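You operate a simulated robot arm through the tools that you are given. There is no shell and no other tool.

You run a simulated two-armed robot. Do the job below in one go: nothing can be reset, and whatever is moved stays where it is left.

TASK
DRY 1 shows FROST: thaw it, set it by IN % and purge the melt.
Fine: dial on THAW till the display leaves THAW; then BOOST from 60 % up, else DRY; it stays running on the IN % page.

Only the result counts: the job must be done as asked and must still hold three seconds after the hand-in. Knocking over, shifting, dropping, spilling or breaking anything else fails it.

THE ROBOT
Two 7-joint arms with two-finger grippers on one trunk that stands fixed in place. Base frame: the origin is at the foot of the trunk, x ahead of it, y to its left, z up. Units: m, degrees, N and s.
The left shoulder is at [0.031, 0.16, 1.207], the right one opposite. With the tool pointing down near the work surface each hand reaches from about 0.26 to 0.72 m from the base axis, measured 20 degrees to its own side. Payload 2.45 kg a hand.
The tool frame of a hand sits at the grasp point between the pads (the TCP): z along the fingers, y along the line on which they close. The tips reach 0.026 m beyond it. The gripper opens to 0.096 m. The gripper's body begins 0.069 m behind the TCP.
Orientation is that of the tool frame in the base frame, as [roll, pitch, yaw] about the fixed x, y, z axes, in that order (R = Rz(yaw) Ry(pitch) Rx(roll)). With the fingers straight down and closing along the base's y, the tool's x points along the base's -x, its y along +y and its z along -z.

THE INTERFACE
- The arms move only by the tool play_rows. It takes "left_motion", "right_motion" or both (then of equal length, played together; a hand with none holds still); each is a list of rows, each a list of 7 numbers: the shift along the base's x, y, z in units of 25 mm (1.0 is 25 mm), then the turn, a rotation vector about the base's x, y, z in units of 6 degrees (1.0 is 6 degrees), then the closure in counts, from 0 (fully open) to 255 (shut). In form: [[x, y, z, rx, ry, rz, claw], ...]. A call has 1 to 20 rows; each row shifts and turns the commanded pose from where the row before left it. A call with a number of a shift or a turn outside -1 to 1 is refused whole. Rows are played at 5 a second. More than 0.05 m and 8.6 degrees between two rows, or a gripper value outside its range, and nothing of the call is played. Where a pose cannot be reached the arm comes as near as it can. A force on the tool above 40 N (or 10 N above the force at the start of the call, whichever is more), or a blocked arm, ends the call early, and 0.2 s more pass. The fingers move at their own pace and stop on an object; they squeeze with about 24 N. The grip force told is the motor's: it shows also when the fingers shut on nothing. Time passes only in rows, and 0.2 s behind the last, so rows that do not move let the fingers close. The reply holds the time, the measured pose of the TCP, the force on the tool along the base axes, the opening and the grip force, in the units named above and with some noise, with the torque about the TCP (base axes, N m) and any sound that the robot's microphone picked up.
- Cameras (640 x 400 px; columns grow to the right, rows downward): "scene" is now at [0.0779, -0.0311, 1.6875]; the picture's right is [-0.53, -0.85, 0.00], its down [-0.60, 0.38, -0.70] and it looks along [0.60, -0.38, -0.71] (base axes); focal length 328 px, centre (320, 200). "left" rides on the left gripper at [0.082, -0.003, -0.098] in its tool frame; the picture's right is [0.04, 1.00, 0.00], its down [-0.73, 0.03, -0.68] and it looks along [-0.68, 0.03, 0.73] (tool axes); focal length 256 px, centre (320, 200). "right" rides on the right gripper at [0.081, 0.003, -0.098] in its tool frame; the picture's right is [-0.04, 1.00, 0.00], its down [-0.73, -0.03, -0.68] and it looks along [-0.68, -0.03, 0.73] (tool axes); focal length 256 px, centre (320, 200). There is no depth. A picture from a camera that has moved, and an enlarged one, comes with that camera's place and axes in the base frame and with its lens. The place of the scene camera against the robot may be out by one fixed shift of up to 0.025 m in any direction.
- get_image(camera): a new picture of that camera. The clock stands still meanwhile.
- raise_lower(by): slides the trunk up (or, below 0, down) by that many m; the arms and the scene camera ride with it, the base frame stays. It gives what a move gives, with no picture.
- aim_head(pan, tilt): turns the head with the scene camera to pan (to the left, within 120 degrees either way) and tilt (down, from -29 to 69), counted from straight ahead of the robot. It gives what a move gives.
- inspect(camera, box): a new picture of the part [left, top, right, bottom] of that camera's present view, enlarged. The clock stands still meanwhile.
- close_job(): hands the job in; it is judged then, once.

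Nothing tells you positions but the pictures and the camera data. Unless the task says otherwise, let go and move clear before handing in.

The tools are called after "Emit:" by a JSON object that holds its "op" and its "data". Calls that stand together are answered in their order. play_rows: Moves the arms, as the interface text tells. Its arguments: {"type":"object","properties":{"left_motion":{"type":"array","items":{"type":"array","items":{"type":"number"}}},"right_motion":{"type":"array","items":{"type":"array","items":{"type":"number"}}}},"required":[]} The other tools are called the same way: raise_lower (by) slides the trunk up or down; aim_head (pan, tilt) turns the head that bears the scene camera; get_image (camera) takes a picture; inspect (camera, box) takes an enlarged picture of a part of a camera's view; close_job () hands the job in.

At the start:

```text
clock: 0.0
left_tool_pos: [0.3825, -0.027, 1.1719]
left_orientation: [180.0, 0.0, 179.9]
left_contact_force: [-0.7, -0.1, -0.3]
left_wrist_torque: [0.02, 0.01, -0.02]
left_grip_width: 0.0962
left_finger_force: 0.1
right_tool_pos: [0.421, -0.4625, 1.2416]
right_orientation: [-179.9, 0.1, -179.8]
right_contact_force: [-0.3, -0.2, 0.2]
right_wrist_torque: [-0.01, -0.01, 0.01]
right_grip_width: 0.0958
right_finger_force: 0.1
trunk travel left (down, up): [-0.375, 0.192]
head pan, tilt: [-32.2, 45.1]
```

scene: 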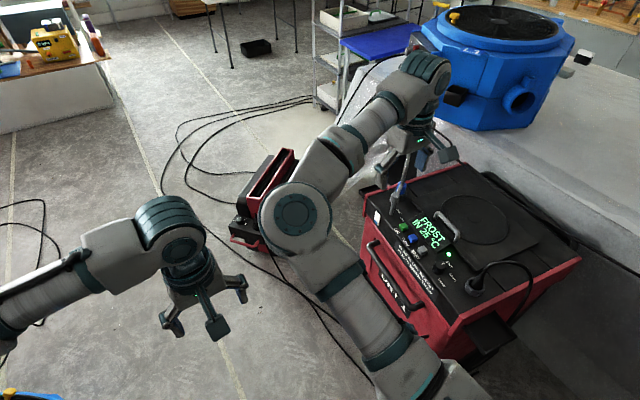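
right: 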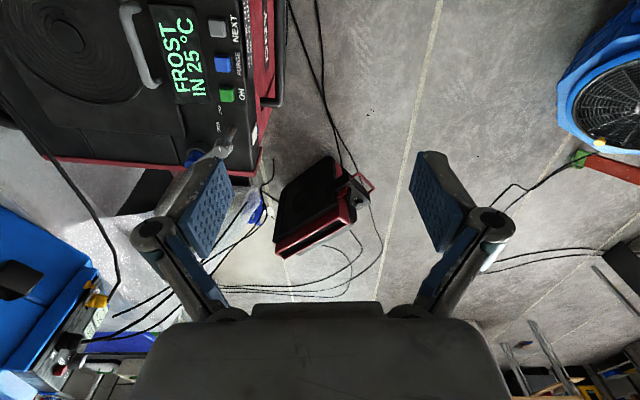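
left: 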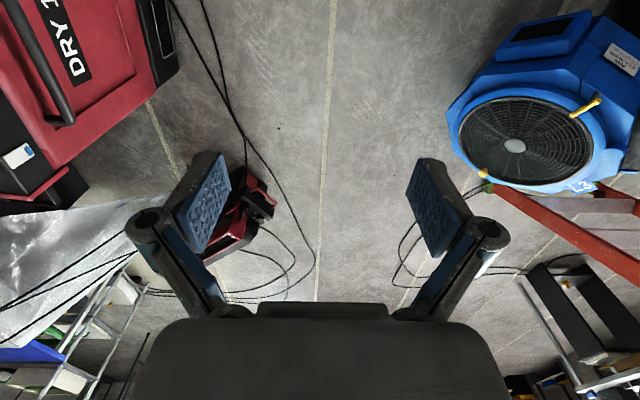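

I see a red dehumidifier (DRY 1) ahead-right with a black control top showing "FROST / IN 25 °C", with buttons and a dial. I will look at the panel up close before moving.

Emit:
{"op": "inspect", "data": {"camera": "scene", "box": [360, 170, 540, 310]}}

Emit:
{"op": "inspect", "data": {"camera": "right", "box": [100, 0, 300, 180]}}

Emit:
{"op": "inspect", "data": {"camera": "scene", "box": [340, 160, 600, 370]}}

```text
2.86 times, centred on (450, 240) of scene
camera zoom: at [0.0779, -0.0311, 1.6875], right [-0.53, -0.85, 0.0], down [-0.6, 0.38, -0.7], along [0.6, -0.38, -0.71], focal length 938 px, centre (-51, 86)
```

zoom: 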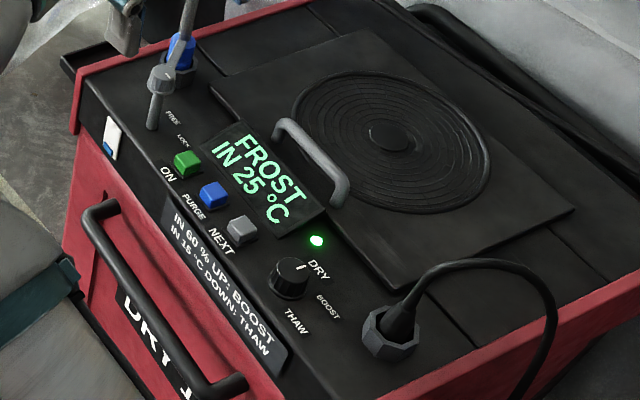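

```text
2.22 times, centred on (200, 90) of right
camera zoom: at [0.341, -0.46, 1.3407], right [0.04, 1.0, 0.0], down [0.73, -0.03, 0.68], along [0.68, -0.03, -0.73], focal length 569 px, centre (587, 444)
```

zoom: 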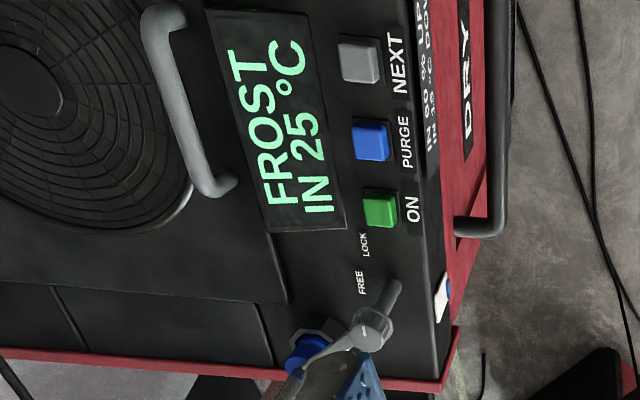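

```text
1.90 times, centred on (470, 265) of scene
camera zoom: at [0.0779, -0.0311, 1.6875], right [-0.53, -0.85, 0.0], down [-0.6, 0.38, -0.7], along [0.6, -0.38, -0.71], focal length 626 px, centre (34, 76)
```

zoom: 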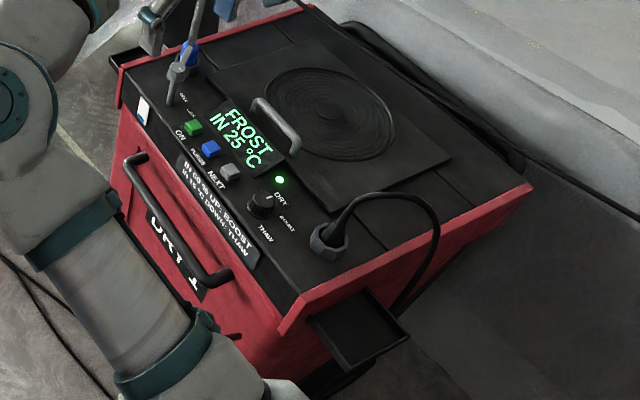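

The panel faces left (+y): buttons ON, PURGE and NEXT run along -x, then the dial, with a FREE/LOCK lever at the far end. The right hand covers part of the lever, so I will shift it up and left for a second viewpoint and a clear scene view.

Emit:
{"op": "play_rows", "data": {"right_motion": [[0, 0.5, 0.8, 0, 0, 0, 0], [0, 0.8, 0.8, 0, 0, 0, 0], [0, 0.8, 0, 0, 0, 0, 0], [0, 0.8, 0, 0, 0, 0, 0], [0, 0.5, 0, 0, 0, 0, 0], [0, 0, 0, 0, 0, 0, 0]]}}

Emit:
{"op": "get_image", "data": {"camera": "right"}}

Emit:
{"op": "get_image", "data": {"camera": "scene"}}

```text
clock: 1.4
left_tool_pos: [0.3787, -0.0268, 1.1732]
left_orientation: [180.0, 0.1, -179.9]
left_contact_force: [0.0, -0.2, 0.7]
left_wrist_torque: [-0.01, -0.02, 0.0]
left_grip_width: 0.0962
left_finger_force: 0.0
right_tool_pos: [0.418, -0.3914, 1.2845]
right_orientation: [-179.9, 0.1, -179.9]
right_contact_force: [1.2, 0.3, 0.5]
right_wrist_torque: [-0.01, 0.01, -0.02]
right_grip_width: 0.0959
right_finger_force: 0.1
right hand out of reach, approached as far as the arm can: row 5
trunk travel left (down, up): [-0.375, 0.192]
head pan, tilt: [-32.2, 45.1]
```

```text
taken
camera right: at [0.3365, -0.3872, 1.3821], right [0.04, 1.0, 0.0], down [0.73, -0.03, 0.68], along [0.68, -0.03, -0.73], focal length 256 px, centre (320, 200)
```

right: 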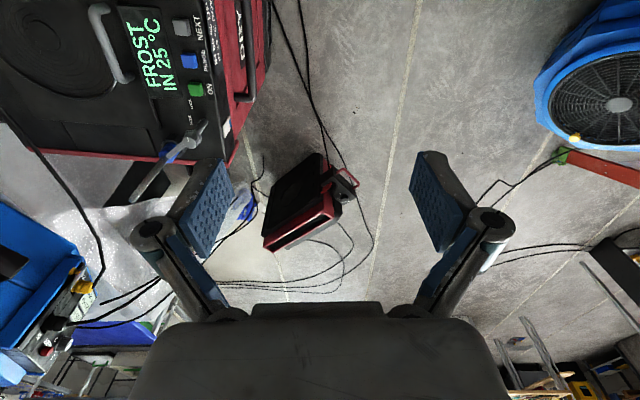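

```text
taken
camera scene: at [0.0779, -0.0306, 1.6875], right [-0.53, -0.85, 0.0], down [-0.6, 0.38, -0.7], along [0.6, -0.38, -0.71], focal length 328 px, centre (320, 200)
```

scene: 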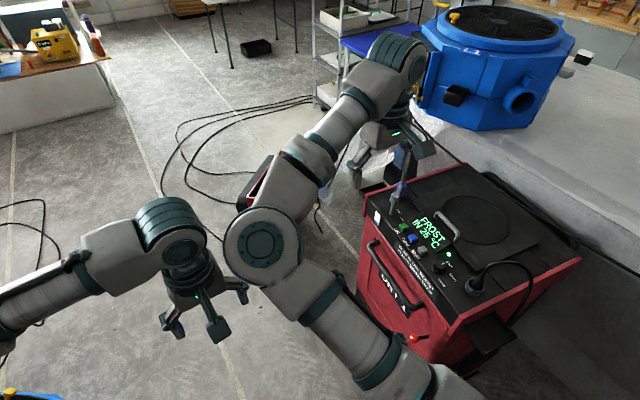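

Emit:
{"op": "inspect", "data": {"camera": "right", "box": [80, 0, 280, 220]}}

Emit:
{"op": "inspect", "data": {"camera": "scene", "box": [360, 120, 500, 310]}}

```text
1.82 times, centred on (180, 110) of right
camera zoom: at [0.3365, -0.3872, 1.3821], right [0.04, 1.0, 0.0], down [0.73, -0.03, 0.68], along [0.68, -0.03, -0.73], focal length 465 px, centre (574, 364)
```

zoom: 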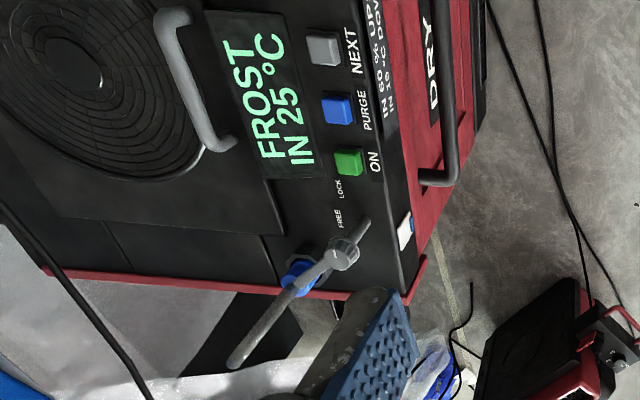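

```text
2.11 times, centred on (430, 215) of scene
camera zoom: at [0.0779, -0.0306, 1.6875], right [-0.53, -0.85, 0.0], down [-0.6, 0.38, -0.7], along [0.6, -0.38, -0.71], focal length 692 px, centre (88, 168)
```

zoom: 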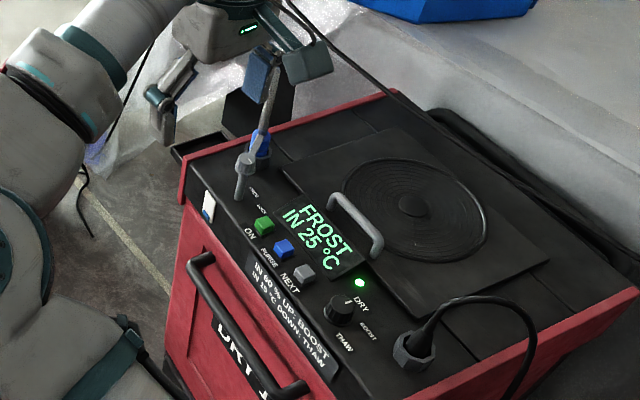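

The panel surface works out near z ≈ 0.87, with the ON button at about (0.507, -0.635). I'll put the right hand above and behind the panel, so its camera sees the whole row from a second spot.

Emit:
{"op": "play_rows", "data": {"right_motion": [[-0.52, -0.93, -0.1, 0, 0, 0, 0], [-0.52, -0.93, -0.1, 0, 0, 0, 0], [-0.52, -0.93, -0.1, 0, 0, 0, 0], [-0.52, -0.93, -0.1, 0, 0, 0, 0], [-0.52, -0.93, -0.1, 0, 0, 0, 0], [-0.52, -0.93, -0.1, 0, 0, 0, 0], [-0.52, -0.93, -0.1, 0, 0, 0, 0], [-0.52, -0.93, -0.1, 0, 0, 0, 0], [-0.52, -0.93, -0.1, 0, 0, 0, 0], [0, 0, 0, 0, 0, 0, 0]]}}

Emit:
{"op": "get_image", "data": {"camera": "right"}}

Emit:
{"op": "get_image", "data": {"camera": "scene"}}

```text
clock: 3.6
left_tool_pos: [0.3788, -0.0266, 1.1735]
left_orientation: [179.9, 0.1, 180.0]
left_contact_force: [0.0, 0.9, 0.0]
left_wrist_torque: [-0.01, -0.02, 0.05]
left_grip_width: 0.0962
left_finger_force: 0.1
right_tool_pos: [0.3016, -0.6008, 1.2609]
right_orientation: [-179.9, 0.1, -179.9]
right_contact_force: [-0.5, 0.2, 0.4]
right_wrist_torque: [0.01, 0.02, -0.03]
right_grip_width: 0.0958
right_finger_force: 0.0
trunk travel left (down, up): [-0.375, 0.192]
head pan, tilt: [-32.2, 45.1]
```

```text
taken
camera right: at [0.2199, -0.5963, 1.3591], right [0.04, 1.0, 0.0], down [0.73, -0.03, 0.68], along [0.68, -0.03, -0.73], focal length 256 px, centre (320, 200)
```

right: 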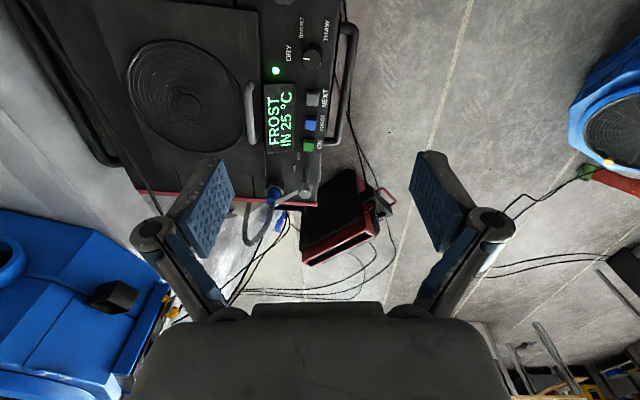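

```text
taken
camera scene: at [0.0775, -0.0341, 1.6874], right [-0.53, -0.85, 0.0], down [-0.6, 0.38, -0.7], along [0.6, -0.37, -0.71], focal length 328 px, centre (320, 200)
```

scene: 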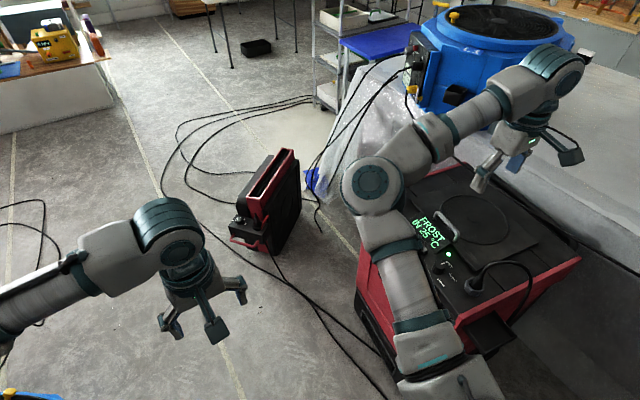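

Emit:
{"op": "inspect", "data": {"camera": "right", "box": [220, 0, 380, 100]}}

Emit:
{"op": "inspect", "data": {"camera": "right", "box": [220, 70, 380, 170]}}

Emit:
{"op": "inspect", "data": {"camera": "right", "box": [220, 150, 380, 250]}}

```text
4.00 times, centred on (300, 50) of right
camera zoom: at [0.2199, -0.5963, 1.3591], right [0.04, 1.0, 0.0], down [0.73, -0.03, 0.68], along [0.68, -0.03, -0.73], focal length 1024 px, centre (400, 800)
```

zoom: 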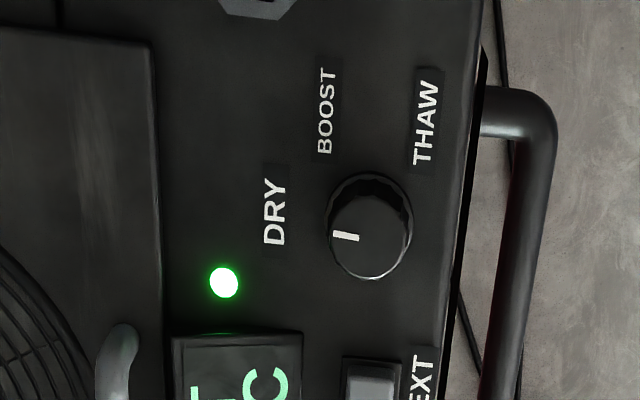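

```text
4.00 times, centred on (300, 120) of right
camera zoom: at [0.2199, -0.5963, 1.3591], right [0.04, 1.0, 0.0], down [0.73, -0.03, 0.68], along [0.68, -0.03, -0.73], focal length 1024 px, centre (400, 520)
```

zoom: 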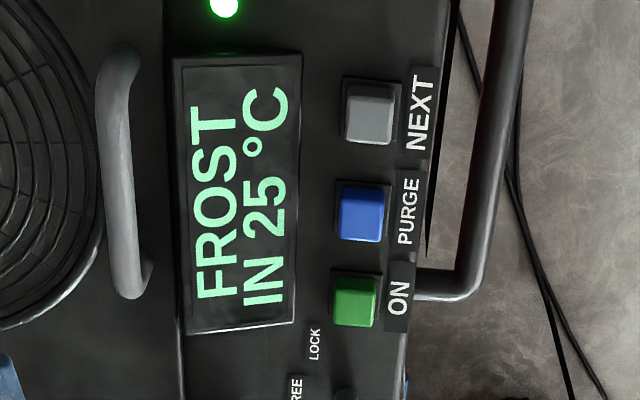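

```text
4.00 times, centred on (300, 200) of right
camera zoom: at [0.2199, -0.5963, 1.3591], right [0.04, 1.0, 0.0], down [0.73, -0.03, 0.68], along [0.68, -0.03, -0.73], focal length 1024 px, centre (400, 200)
```

zoom: 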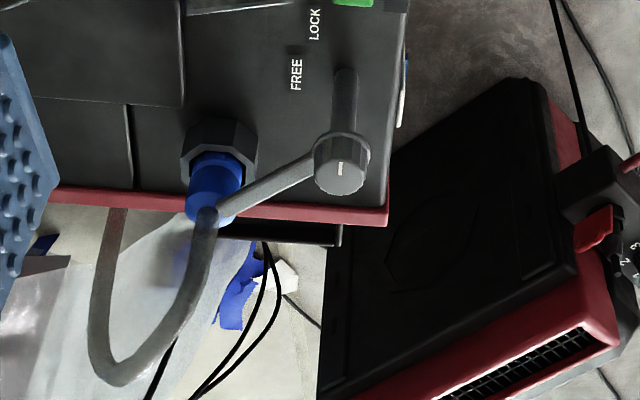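

A FREE/LOCK lever sits beside the blue hose coupling at the far corner, and the dial now points at DRY. Before touching anything I want a closer look at that corner, so I'm bringing the right camera nearer while staying well above it.

Emit:
{"op": "play_rows", "data": {"right_motion": [[0.79, -0.4, -0.94, 0, 0, 0, 0], [0.79, -0.4, -0.94, 0, 0, 0, 0], [0.79, -0.4, -0.94, 0, 0, 0, 0], [0.79, -0.4, -0.94, 0, 0, 0, 0], [0.79, -0.4, -0.94, 0, 0, 0, 0], [0, 0, 0, 0, 0, 0, 0]]}}

Emit:
{"op": "get_image", "data": {"camera": "right"}}

Emit:
{"op": "get_image", "data": {"camera": "scene"}}

```text
clock: 5.0
left_tool_pos: [0.3773, -0.0277, 1.174]
left_orientation: [179.9, 0.3, 180.0]
left_contact_force: [0.1, 0.1, 0.2]
left_wrist_torque: [0.03, -0.01, 0.01]
left_grip_width: 0.0959
left_finger_force: 0.0
right_tool_pos: [0.399, -0.6499, 1.1433]
right_orientation: [-179.8, 0.3, -179.9]
right_contact_force: [0.1, 0.4, -0.6]
right_wrist_torque: [0.03, -0.03, -0.01]
right_grip_width: 0.0958
right_finger_force: 0.1
trunk travel left (down, up): [-0.375, 0.192]
head pan, tilt: [-32.2, 45.1]
```

```text
taken
camera right: at [0.3182, -0.6466, 1.2413], right [0.04, 1.0, 0.0], down [0.73, -0.03, 0.68], along [0.68, -0.03, -0.73], focal length 256 px, centre (320, 200)
```

right: 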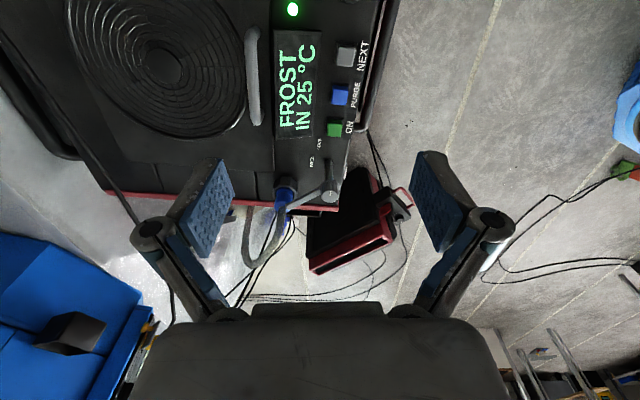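

```text
taken
camera scene: at [0.0773, -0.0336, 1.6874], right [-0.53, -0.85, 0.0], down [-0.6, 0.38, -0.7], along [0.6, -0.37, -0.71], focal length 328 px, centre (320, 200)
```

scene: 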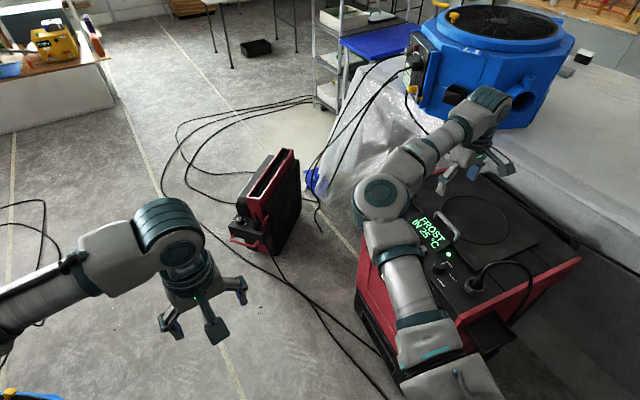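

Emit:
{"op": "inspect", "data": {"camera": "right", "box": [230, 110, 390, 290]}}

Emit:
{"op": "inspect", "data": {"camera": "right", "box": [250, 0, 390, 140]}}

Emit:
{"op": "inspect", "data": {"camera": "left", "box": [0, 0, 260, 200]}}

```text
2.22 times, centred on (310, 200) of right
camera zoom: at [0.3182, -0.6466, 1.2413], right [0.04, 1.0, 0.0], down [0.73, -0.03, 0.68], along [0.68, -0.03, -0.73], focal length 569 px, centre (342, 200)
```

zoom: 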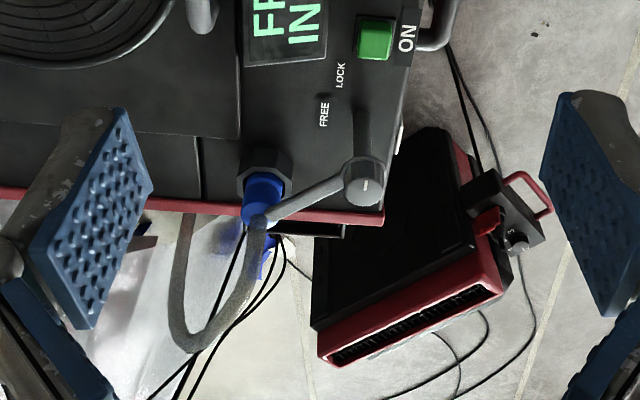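

```text
2.86 times, centred on (320, 70) of right
camera zoom: at [0.3182, -0.6466, 1.2413], right [0.04, 1.0, 0.0], down [0.73, -0.03, 0.68], along [0.68, -0.03, -0.73], focal length 731 px, centre (320, 571)
```

zoom: 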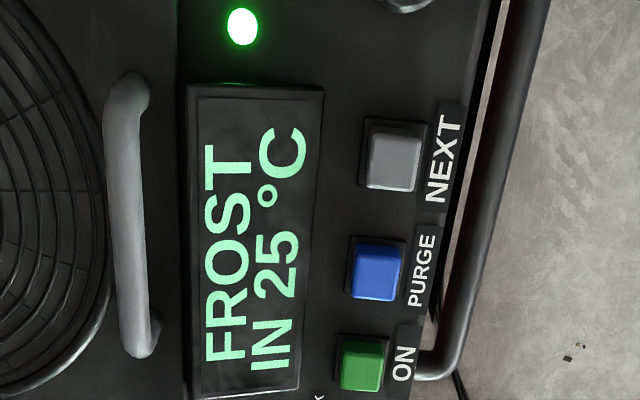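

```text
2.00 times, centred on (130, 100) of left
camera zoom: at [0.2954, -0.0307, 1.2712], right [-0.04, 1.0, 0.0], down [0.73, 0.03, 0.68], along [0.68, 0.03, -0.73], focal length 512 px, centre (700, 400)
```

zoom: 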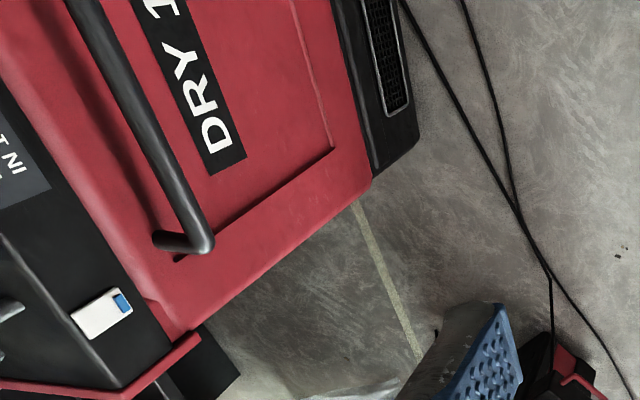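

Emit:
{"op": "inspect", "data": {"camera": "right", "box": [290, 130, 350, 210]}}

Emit:
{"op": "inspect", "data": {"camera": "right", "box": [230, 160, 310, 270]}}

```text
5.00 times, centred on (320, 170) of right
camera zoom: at [0.3182, -0.6466, 1.2413], right [0.04, 1.0, 0.0], down [0.73, -0.03, 0.68], along [0.68, -0.03, -0.73], focal length 1280 px, centre (320, 350)
```

zoom: 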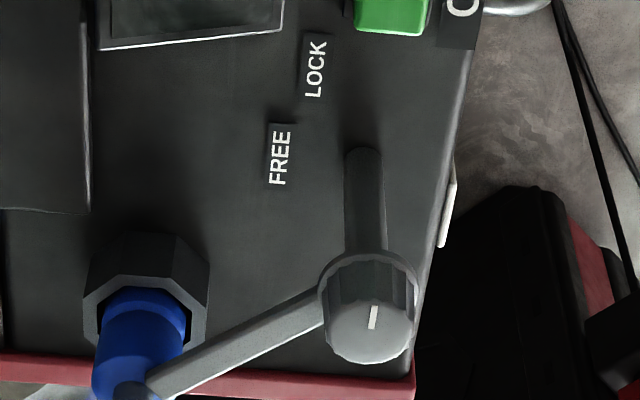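

```text
3.64 times, centred on (270, 215) of right
camera zoom: at [0.3182, -0.6466, 1.2413], right [0.04, 1.0, 0.0], down [0.73, -0.03, 0.68], along [0.68, -0.03, -0.73], focal length 931 px, centre (502, 146)
```

zoom: 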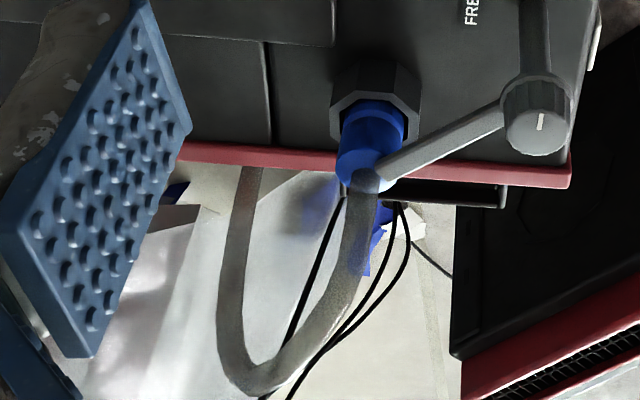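

The lever is a vertical post with a cap and arm near the hose coupling. I can't yet tell whether it points at FREE or LOCK, so I'm turning the right hand by 90° and viewing that corner from the front (+y) side.

Emit:
{"op": "play_rows", "data": {"right_motion": [[0.25, 0.45, 0, 0, 0, -1, 0], [0.25, 0.45, 0, 0, 0, -1, 0], [0.25, 0.45, 0, 0, 0, -1, 0], [0.25, 0.45, 0, 0, 0, -1, 0], [0.25, 0.45, 0, 0, 0, -1, 0], [0.25, 0.45, 0, 0, 0, -1, 0], [0.25, 0.45, 0, 0, 0, -1, 0], [0.25, 0.45, 0, 0, 0, -1, 0], [0.25, 0.45, 0, 0, 0, -1, 0], [0.25, 0.45, 0, 0, 0, -1, 0], [0.25, 0.45, 0, 0, 0, -1, 0], [0.25, 0.45, 0, 0, 0, -1, 0], [0.25, 0.45, 0, 0, 0, -1, 0], [0.25, 0.45, 0, 0, 0, -1, 0], [0.25, 0.45, 0, 0, 0, -1, 0], [0, 0, 0, 0, 0, 0, 0]]}}

Emit:
{"op": "get_image", "data": {"camera": "right"}}

Emit:
{"op": "get_image", "data": {"camera": "scene"}}

```text
clock: 8.4
left_tool_pos: [0.3784, -0.0266, 1.174]
left_orientation: [179.8, 0.1, 180.0]
left_contact_force: [0.0, 0.7, 0.4]
left_wrist_torque: [0.0, 0.01, 0.0]
left_grip_width: 0.0962
left_finger_force: 0.1
right_tool_pos: [0.4701, -0.5115, 1.1406]
right_orientation: [-179.9, 0.3, 111.5]
right_contact_force: [0.4, 0.8, 0.3]
right_wrist_torque: [0.0, 0.02, -0.02]
right_grip_width: 0.0958
right_finger_force: 0.1
right hand out of reach, approached as far as the arm can: row 12, 13, 14, 15
trunk travel left (down, up): [-0.375, 0.192]
head pan, tilt: [-32.2, 45.1]
```

```text
taken
camera right: at [0.4443, -0.434, 1.2395], right [0.94, 0.33, 0.0], down [0.24, -0.69, 0.68], along [0.22, -0.64, -0.73], focal length 256 px, centre (320, 200)
```

right: 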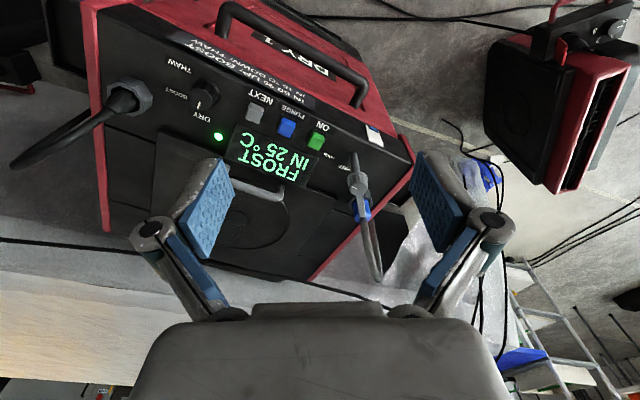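

```text
taken
camera scene: at [0.0779, -0.0319, 1.6874], right [-0.53, -0.85, 0.0], down [-0.6, 0.38, -0.7], along [0.6, -0.37, -0.71], focal length 328 px, centre (320, 200)
```

scene: 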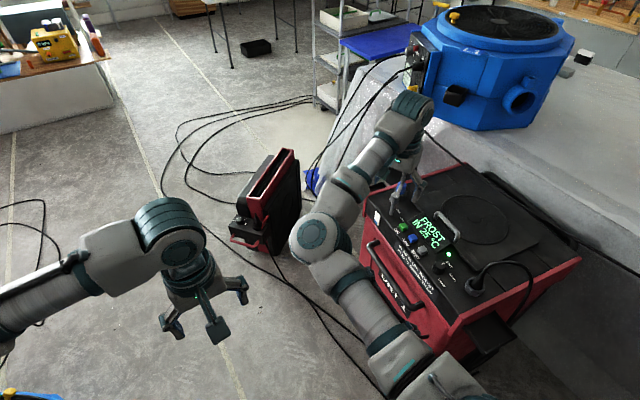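

Emit:
{"op": "inspect", "data": {"camera": "right", "box": [310, 110, 420, 290]}}

Emit:
{"op": "inspect", "data": {"camera": "right", "box": [90, 30, 330, 190]}}

Emit:
{"op": "inspect", "data": {"camera": "scene", "box": [360, 160, 480, 250]}}

```text
2.22 times, centred on (365, 200) of right
camera zoom: at [0.4443, -0.434, 1.2395], right [0.94, 0.33, 0.0], down [0.24, -0.69, 0.68], along [0.22, -0.64, -0.73], focal length 569 px, centre (220, 200)
```

zoom: 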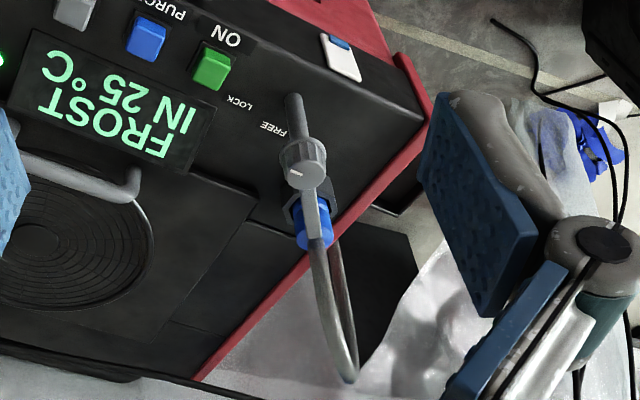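

```text
2.50 times, centred on (210, 110) of right
camera zoom: at [0.4443, -0.434, 1.2395], right [0.94, 0.33, 0.0], down [0.24, -0.69, 0.68], along [0.22, -0.64, -0.73], focal length 640 px, centre (595, 425)
```

zoom: 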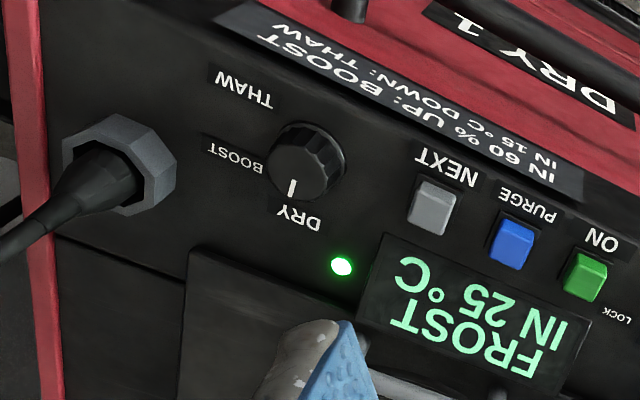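

```text
4.44 times, centred on (420, 205) of scene
camera zoom: at [0.0779, -0.0319, 1.6874], right [-0.53, -0.85, 0.0], down [-0.6, 0.38, -0.7], along [0.6, -0.37, -0.71], focal length 1460 px, centre (-124, 178)
```

zoom: 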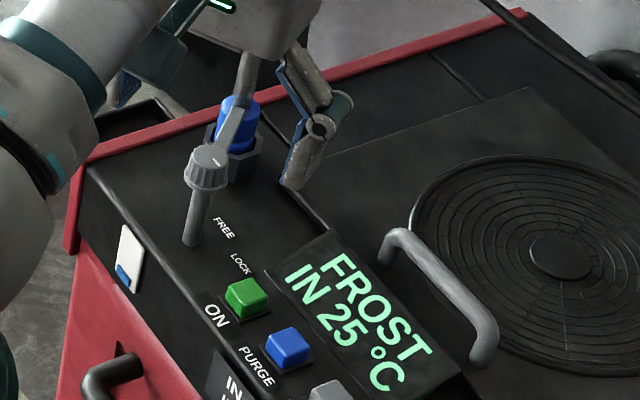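

Emit:
{"op": "inspect", "data": {"camera": "right", "box": [340, 150, 380, 240]}}

Emit:
{"op": "inspect", "data": {"camera": "scene", "box": [390, 170, 430, 220]}}

Emit:
{"op": "inspect", "data": {"camera": "right", "box": [180, 70, 230, 120]}}

```text
4.44 times, centred on (360, 195) of right
camera zoom: at [0.4443, -0.434, 1.2395], right [0.94, 0.33, 0.0], down [0.24, -0.69, 0.68], along [0.22, -0.64, -0.73], focal length 1138 px, centre (142, 222)
```

zoom: 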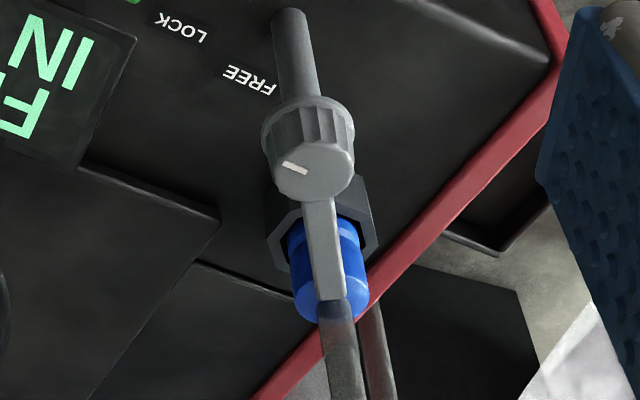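

```text
8.00 times, centred on (410, 195) of scene
camera zoom: at [0.0779, -0.0319, 1.6874], right [-0.53, -0.85, 0.0], down [-0.6, 0.38, -0.7], along [0.6, -0.37, -0.71], focal length 2628 px, centre (-400, 240)
```

zoom: 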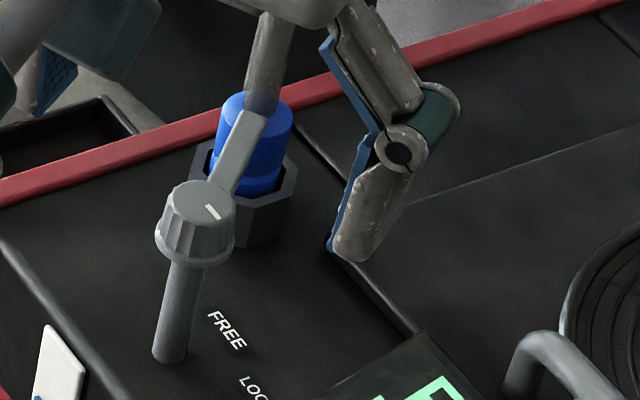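

```text
8.00 times, centred on (205, 95) of right
camera zoom: at [0.4443, -0.434, 1.2395], right [0.94, 0.33, 0.0], down [0.24, -0.69, 0.68], along [0.22, -0.64, -0.73], focal length 2048 px, centre (1240, 1040)
```

zoom: 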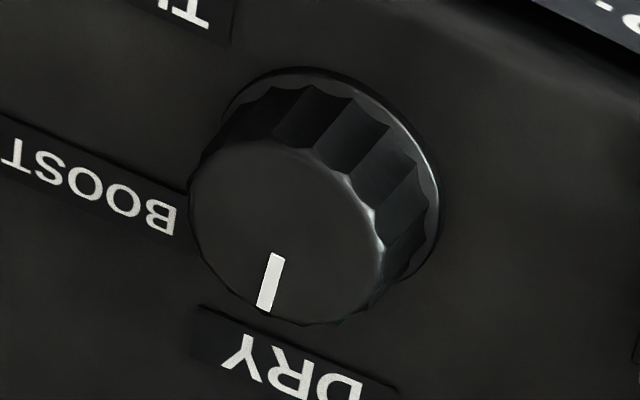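

Emit:
{"op": "inspect", "data": {"camera": "right", "box": [345, 165, 377, 205]}}

Emit:
{"op": "inspect", "data": {"camera": "scene", "box": [396, 182, 416, 206]}}

```text
10.00 times, centred on (361, 185) of right
camera zoom: at [0.4443, -0.434, 1.2395], right [0.94, 0.33, 0.0], down [0.24, -0.69, 0.68], along [0.22, -0.64, -0.73], focal length 2560 px, centre (-90, 350)
```

zoom: 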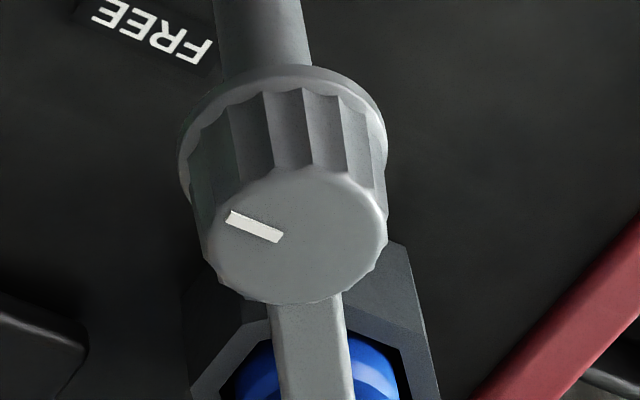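

```text
16.00 times, centred on (406, 194) of scene
camera zoom: at [0.0779, -0.0319, 1.6874], right [-0.53, -0.85, 0.0], down [-0.6, 0.38, -0.7], along [0.6, -0.37, -0.71], focal length 5256 px, centre (-1056, 296)
```

zoom: 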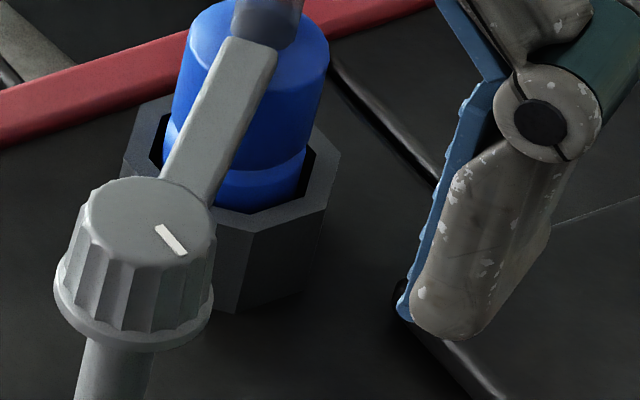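

Emit:
{"op": "inspect", "data": {"camera": "right", "box": [335, 190, 399, 230]}}

Emit:
{"op": "inspect", "data": {"camera": "scene", "box": [396, 166, 428, 186]}}

Emit:
{"op": "inspect", "data": {"camera": "right", "box": [300, 100, 420, 175]}}

```text
10.00 times, centred on (367, 210) of right
camera zoom: at [0.4443, -0.434, 1.2395], right [0.94, 0.33, 0.0], down [0.24, -0.69, 0.68], along [0.22, -0.64, -0.73], focal length 2560 px, centre (-150, 100)
```

zoom: 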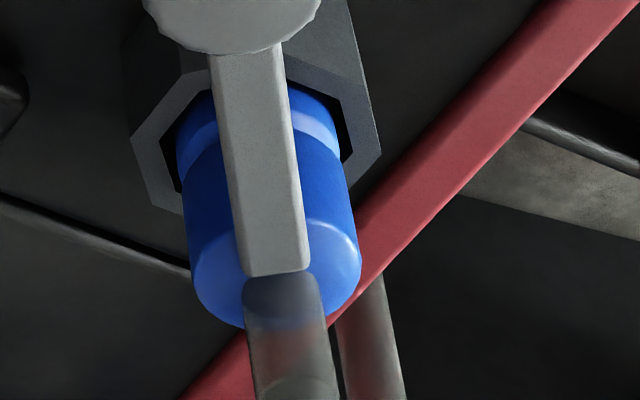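

```text
16.00 times, centred on (412, 176) of scene
camera zoom: at [0.0779, -0.0319, 1.6874], right [-0.53, -0.85, 0.0], down [-0.6, 0.38, -0.7], along [0.6, -0.37, -0.71], focal length 5256 px, centre (-1152, 584)
```

zoom: 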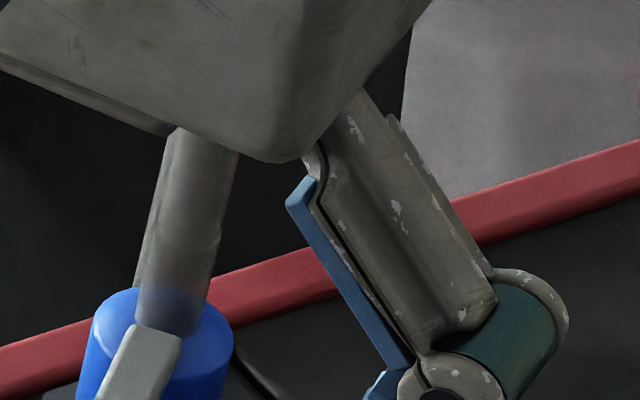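

```text
5.33 times, centred on (360, 138) of right
camera zoom: at [0.4443, -0.434, 1.2395], right [0.94, 0.33, 0.0], down [0.24, -0.69, 0.68], along [0.22, -0.64, -0.73], focal length 1365 px, centre (107, 533)
```

zoom: 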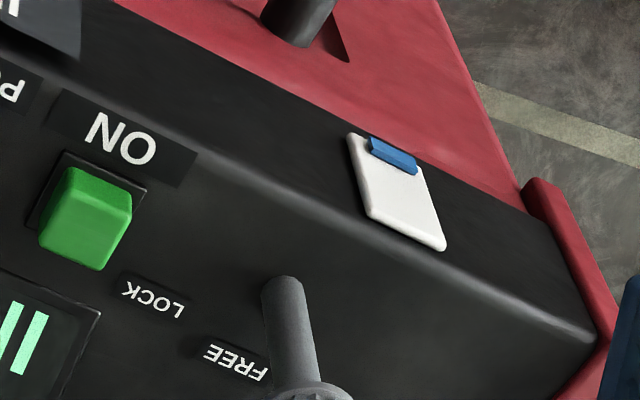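

The latch arm lies over the blue hose collar, and the task doesn't mention it, so I will leave it alone. The dial top is at about (0.337, -0.6135, 0.896) and the panel at z ≈ 0.873. I'll check the power plug and cable, the lid handle and the dial surroundings before going down.

Emit:
{"op": "inspect", "data": {"camera": "scene", "box": [420, 230, 580, 350]}}

Emit:
{"op": "inspect", "data": {"camera": "right", "box": [0, 50, 240, 200]}}

```text
3.33 times, centred on (500, 290) of scene
camera zoom: at [0.0779, -0.0319, 1.6874], right [-0.53, -0.85, 0.0], down [-0.6, 0.38, -0.7], along [0.6, -0.37, -0.71], focal length 1095 px, centre (-280, -100)
```

zoom: 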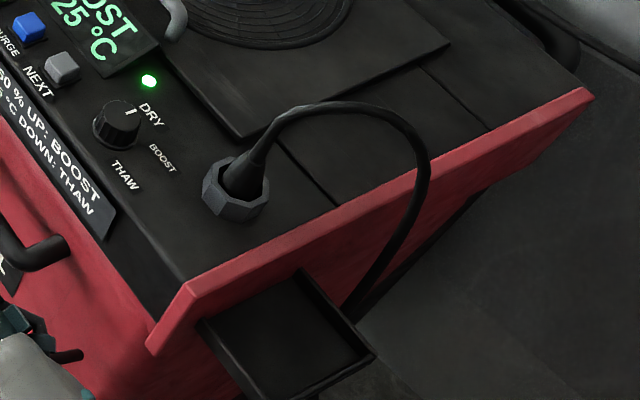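

```text
2.67 times, centred on (120, 125) of right
camera zoom: at [0.4443, -0.434, 1.2395], right [0.94, 0.33, 0.0], down [0.24, -0.69, 0.68], along [0.22, -0.64, -0.73], focal length 683 px, centre (853, 400)
```

zoom: 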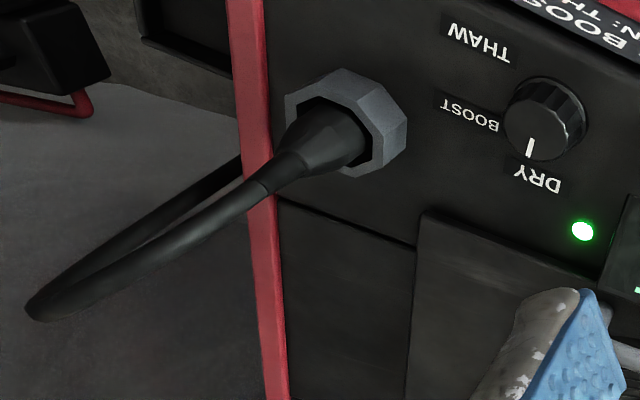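

Nothing stands within about 8 cm of the dial except the NEXT button, so a narrow pre-opened gripper fits. I'm moving the right hand above the dial and winding the wrist to yaw ≈ 220°, which leaves room for one 120° clockwise turn.

Emit:
{"op": "play_rows", "data": {"right_motion": [[-0.296, -0.227, -0.134, 0, 0, 1, 90], [-0.296, -0.227, -0.134, 0, 0, 1, 90], [-0.296, -0.227, -0.134, 0, 0, 1, 90], [-0.296, -0.227, -0.134, 0, 0, 1, 90], [-0.296, -0.227, -0.134, 0, 0, 1, 90], [-0.296, -0.227, -0.134, 0, 0, 1, 90], [-0.296, -0.227, -0.134, 0, 0, 1, 90], [-0.296, -0.227, -0.134, 0, 0, 1, 90], [-0.296, -0.227, -0.134, 0, 0, 1, 90], [-0.296, -0.227, -0.134, 0, 0, 1, 90], [-0.296, -0.227, -0.134, 0, 0, 1, 90], [-0.296, -0.227, -0.134, 0, 0, 1, 90], [-0.296, -0.227, -0.134, 0, 0, 1, 90], [-0.296, -0.227, -0.134, 0, 0, 1, 90], [-0.296, -0.227, -0.134, 0, 0, 1, 90], [-0.296, -0.227, -0.134, 0, 0, 1, 90], [-0.296, -0.227, -0.134, 0, 0, 1, 90], [-0.296, -0.227, -0.134, 0, 0, 1, 90], [0, 0, 0, 0, 0, 0, 90]]}}

Emit:
{"op": "get_image", "data": {"camera": "right"}}

Emit:
{"op": "get_image", "data": {"camera": "scene"}}

```text
clock: 12.4
left_tool_pos: [0.3784, -0.0267, 1.1729]
left_orientation: [180.0, 0.1, -180.0]
left_contact_force: [0.4, 0.4, 0.1]
left_wrist_torque: [0.01, -0.01, -0.02]
left_grip_width: 0.096
left_finger_force: 0.1
right_tool_pos: [0.3365, -0.6154, 1.0799]
right_orientation: [-179.9, 0.1, -140.6]
right_contact_force: [0.5, -0.4, -0.5]
right_wrist_torque: [0.0, -0.06, 0.0]
right_grip_width: 0.0623
right_finger_force: 0.1
trunk travel left (down, up): [-0.375, 0.192]
head pan, tilt: [-32.2, 45.1]
```

```text
taken
camera right: at [0.273, -0.6643, 1.1783], right [-0.61, 0.8, 0.0], down [0.58, 0.44, 0.68], along [0.54, 0.41, -0.73], focal length 256 px, centre (320, 200)
```

right: 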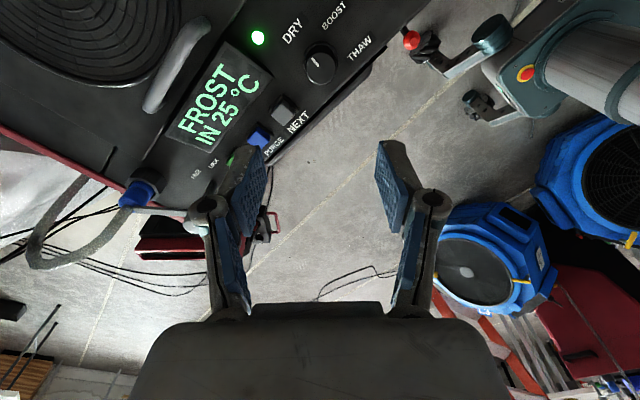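

```text
taken
camera scene: at [0.0777, -0.0329, 1.6874], right [-0.53, -0.85, 0.0], down [-0.6, 0.38, -0.7], along [0.6, -0.37, -0.71], focal length 328 px, centre (320, 200)
```

scene: 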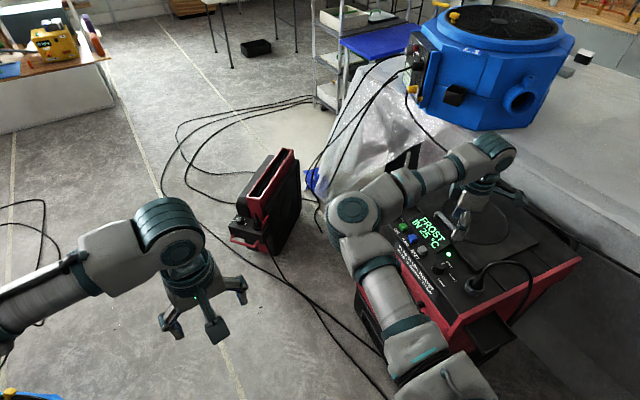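

Emit:
{"op": "inspect", "data": {"camera": "right", "box": [280, 30, 360, 90]}}

Emit:
{"op": "inspect", "data": {"camera": "scene", "box": [400, 160, 540, 300]}}

```text
6.67 times, centred on (320, 60) of right
camera zoom: at [0.273, -0.6643, 1.1783], right [-0.61, 0.8, 0.0], down [0.58, 0.44, 0.68], along [0.54, 0.41, -0.73], focal length 1707 px, centre (320, 1133)
```

zoom: 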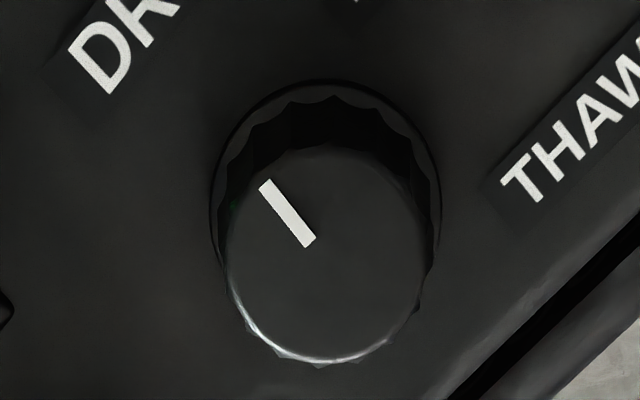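

```text
2.86 times, centred on (470, 230) of scene
camera zoom: at [0.0777, -0.0329, 1.6874], right [-0.53, -0.85, 0.0], down [-0.6, 0.38, -0.7], along [0.6, -0.37, -0.71], focal length 938 px, centre (-109, 114)
```

zoom: 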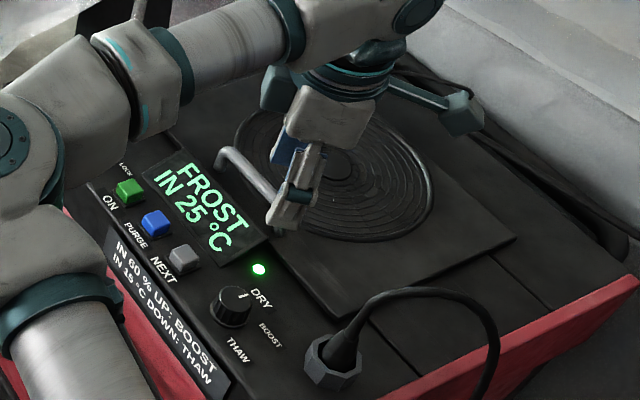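

The hand is centred on the dial to within a millimetre or so. I'm going straight down with the fingers part-open until the tips are just above the panel.

Emit:
{"op": "play_rows", "data": {"right_motion": [[0, 0, -0.86, 0, 0, 0, 90], [0, 0, -0.86, 0, 0, 0, 90], [0, 0, -0.86, 0, 0, 0, 90], [0, 0, -0.86, 0, 0, 0, 90], [0, 0, -0.86, 0, 0, 0, 90], [0, 0, -0.86, 0, 0, 0, 90], [0, 0, -0.86, 0, 0, 0, 90], [-0.03, -0.01, -0.86, 0, 0, 0, 90], [0, 0, 0, 0, 0, 0, 90]]}}

Emit:
{"op": "get_image", "data": {"camera": "right"}}

Emit:
{"op": "inspect", "data": {"camera": "scene", "box": [400, 200, 520, 300]}}

```text
clock: 14.4
left_tool_pos: [0.3791, -0.0265, 1.1737]
left_orientation: [179.9, 0.1, 180.0]
left_contact_force: [-0.6, -0.5, 0.3]
left_wrist_torque: [-0.01, -0.02, 0.0]
left_grip_width: 0.0961
left_finger_force: 0.0
right_tool_pos: [0.3373, -0.6138, 0.9085]
right_orientation: [180.0, 0.2, -140.4]
right_contact_force: [0.1, -0.3, 0.0]
right_wrist_torque: [0.01, -0.01, 0.03]
right_grip_width: 0.0623
right_finger_force: 0.1
trunk travel left (down, up): [-0.375, 0.192]
head pan, tilt: [-32.2, 45.1]
```

```text
taken
camera right: at [0.2724, -0.6635, 1.0063], right [-0.6, 0.8, 0.0], down [0.58, 0.44, 0.68], along [0.54, 0.41, -0.73], focal length 256 px, centre (320, 200)
```

right: 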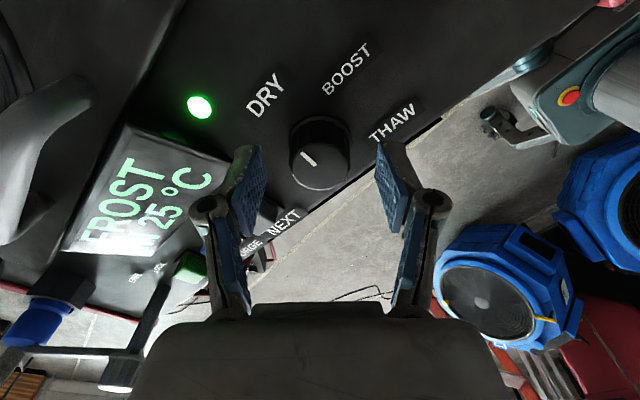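

```text
4.00 times, centred on (460, 250) of scene
camera zoom: at [0.0775, -0.0328, 1.6874], right [-0.53, -0.85, 0.0], down [-0.6, 0.38, -0.7], along [0.6, -0.37, -0.71], focal length 1314 px, centre (-240, 0)
```

zoom: 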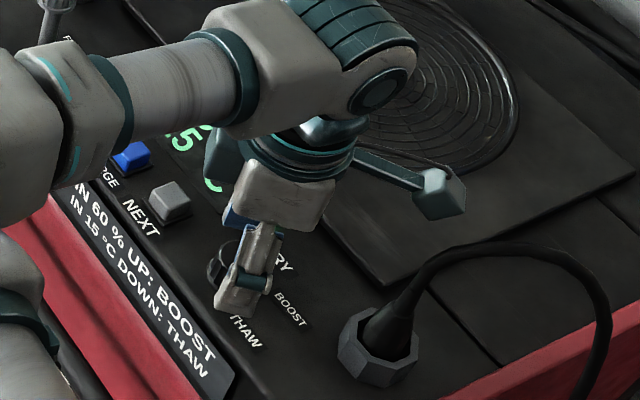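

Emit:
{"op": "inspect", "data": {"camera": "right", "box": [240, 90, 400, 220]}}

```text
3.08 times, centred on (320, 155) of right
camera zoom: at [0.2724, -0.6635, 1.0063], right [-0.6, 0.8, 0.0], down [0.58, 0.44, 0.68], along [0.54, 0.41, -0.73], focal length 788 px, centre (320, 338)
```

zoom: 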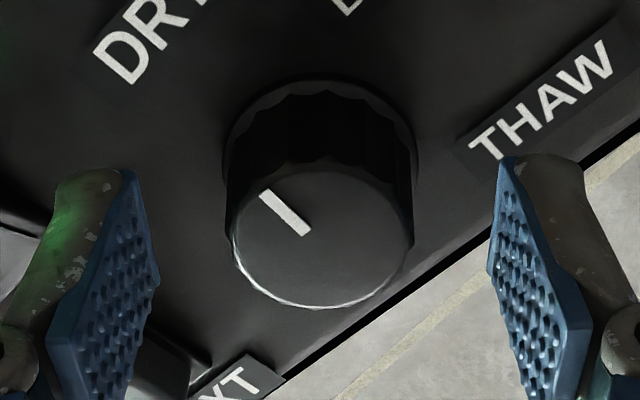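

The dial sits between the fingers, about 1.4 mm off along the camera side. I'll correct that, drop 3 mm more, then close on it.

Emit:
{"op": "play_rows", "data": {"right_motion": [[-0.04, -0.035, -0.12, 0, 0, 0, 90], [0, 0, 0, 0, 0, 0, 160], [0, 0, 0, 0, 0, 0, 255], [0, 0, 0, 0, 0, 0, 255], [0, 0, 0, 0, 0, 0, 255]]}}

Emit:
{"op": "inspect", "data": {"camera": "right", "box": [200, 60, 440, 220]}}

```text
clock: 15.6
left_tool_pos: [0.3774, -0.0272, 1.1735]
left_orientation: [180.0, 0.1, 180.0]
left_contact_force: [-0.6, 0.8, -0.4]
left_wrist_torque: [0.01, -0.02, -0.02]
left_grip_width: 0.0958
left_finger_force: 0.1
right_tool_pos: [0.3369, -0.6148, 0.9063]
right_orientation: [-180.0, 0.2, -140.5]
right_contact_force: [-0.2, 0.6, -1.0]
right_wrist_torque: [-0.11, 0.05, -0.02]
right_grip_width: 0.0332
right_finger_force: 44.8
trunk travel left (down, up): [-0.375, 0.192]
head pan, tilt: [-32.2, 45.1]
```

```text
2.50 times, centred on (320, 140) of right
camera zoom: at [0.2714, -0.6643, 1.0034], right [-0.6, 0.8, 0.0], down [0.58, 0.44, 0.68], along [0.54, 0.41, -0.73], focal length 640 px, centre (320, 350)
```

zoom: 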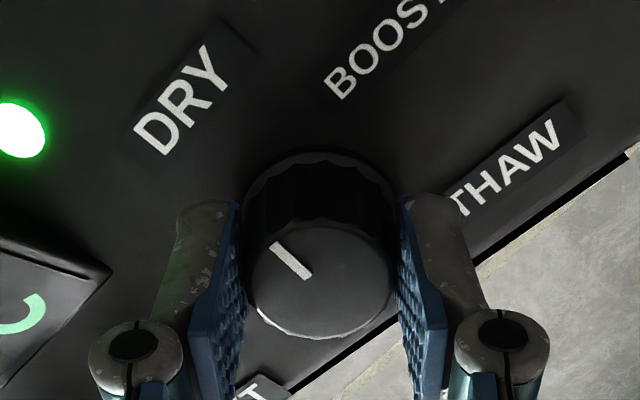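

The dial is held firmly (33 mm wide). I'm turning it 120° clockwise from DRY past BOOST to THAW.

Emit:
{"op": "play_rows", "data": {"right_motion": [[0, 0, 0, 0, 0, -1, 255], [0, 0, 0, 0, 0, -1, 255], [0, 0, 0, 0, 0, -1, 255], [0, 0, 0, 0, 0, -1, 255], [0, 0, 0, 0, 0, -1, 255], [0, 0, 0, 0, 0, -1, 255], [0, 0, 0, 0, 0, -1, 255], [0, 0, 0, 0, 0, -1, 255], [0, 0, 0, 0, 0, -1, 255], [0, 0, 0, 0, 0, -1, 255], [0, 0, 0, 0, 0, -1, 255], [0, 0, 0, 0, 0, -1, 255], [0, 0, 0, 0, 0, -1, 255], [0, 0, 0, 0, 0, -1, 255], [0, 0, 0, 0, 0, -1, 255], [0, 0, 0, 0, 0, -1, 255], [0, 0, 0, 0, 0, -1, 255], [0, 0, 0, 0, 0, -1, 255], [0, 0, 0, 0, 0, -1, 255], [0, 0, 0, 0, 0, -1, 255]]}}

Emit:
{"op": "get_image", "data": {"camera": "right"}}

Emit:
{"op": "get_image", "data": {"camera": "scene"}}

```text
clock: 19.8
left_tool_pos: [0.3793, -0.0269, 1.1733]
left_orientation: [-180.0, 0.1, -180.0]
left_contact_force: [0.2, 0.1, 0.7]
left_wrist_torque: [0.01, -0.01, 0.0]
left_grip_width: 0.096
left_finger_force: 0.1
right_tool_pos: [0.3354, -0.6149, 0.9057]
right_orientation: [-179.8, 0.2, 99.4]
right_contact_force: [2.0, -3.1, 1.7]
right_wrist_torque: [-0.01, -0.16, 0.0]
right_grip_width: 0.0331
right_finger_force: 45.2
trunk travel left (down, up): [-0.375, 0.192]
head pan, tilt: [-32.2, 45.1]
```

```text
taken
camera right: at [0.3268, -0.5339, 1.0035], right [0.99, 0.12, 0.0], down [0.09, -0.73, 0.68], along [0.08, -0.68, -0.73], focal length 256 px, centre (320, 200)
```

right: 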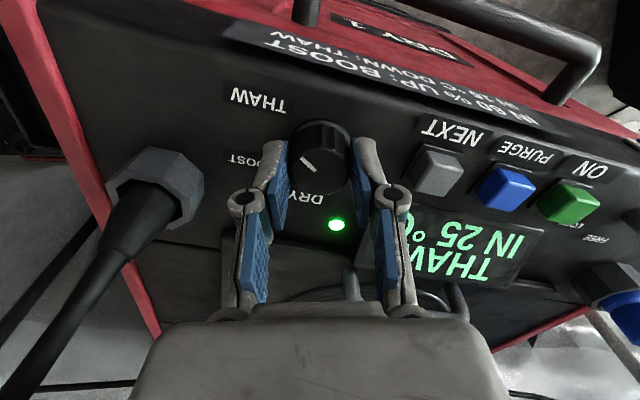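

```text
taken
camera scene: at [0.078, -0.0345, 1.6874], right [-0.53, -0.85, 0.0], down [-0.6, 0.38, -0.7], along [0.6, -0.37, -0.71], focal length 328 px, centre (320, 200)
```

scene: 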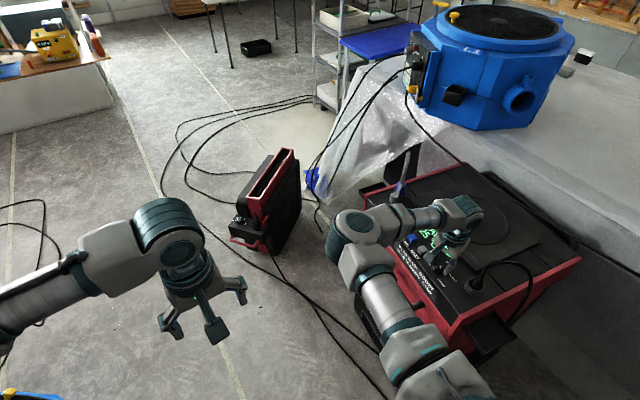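

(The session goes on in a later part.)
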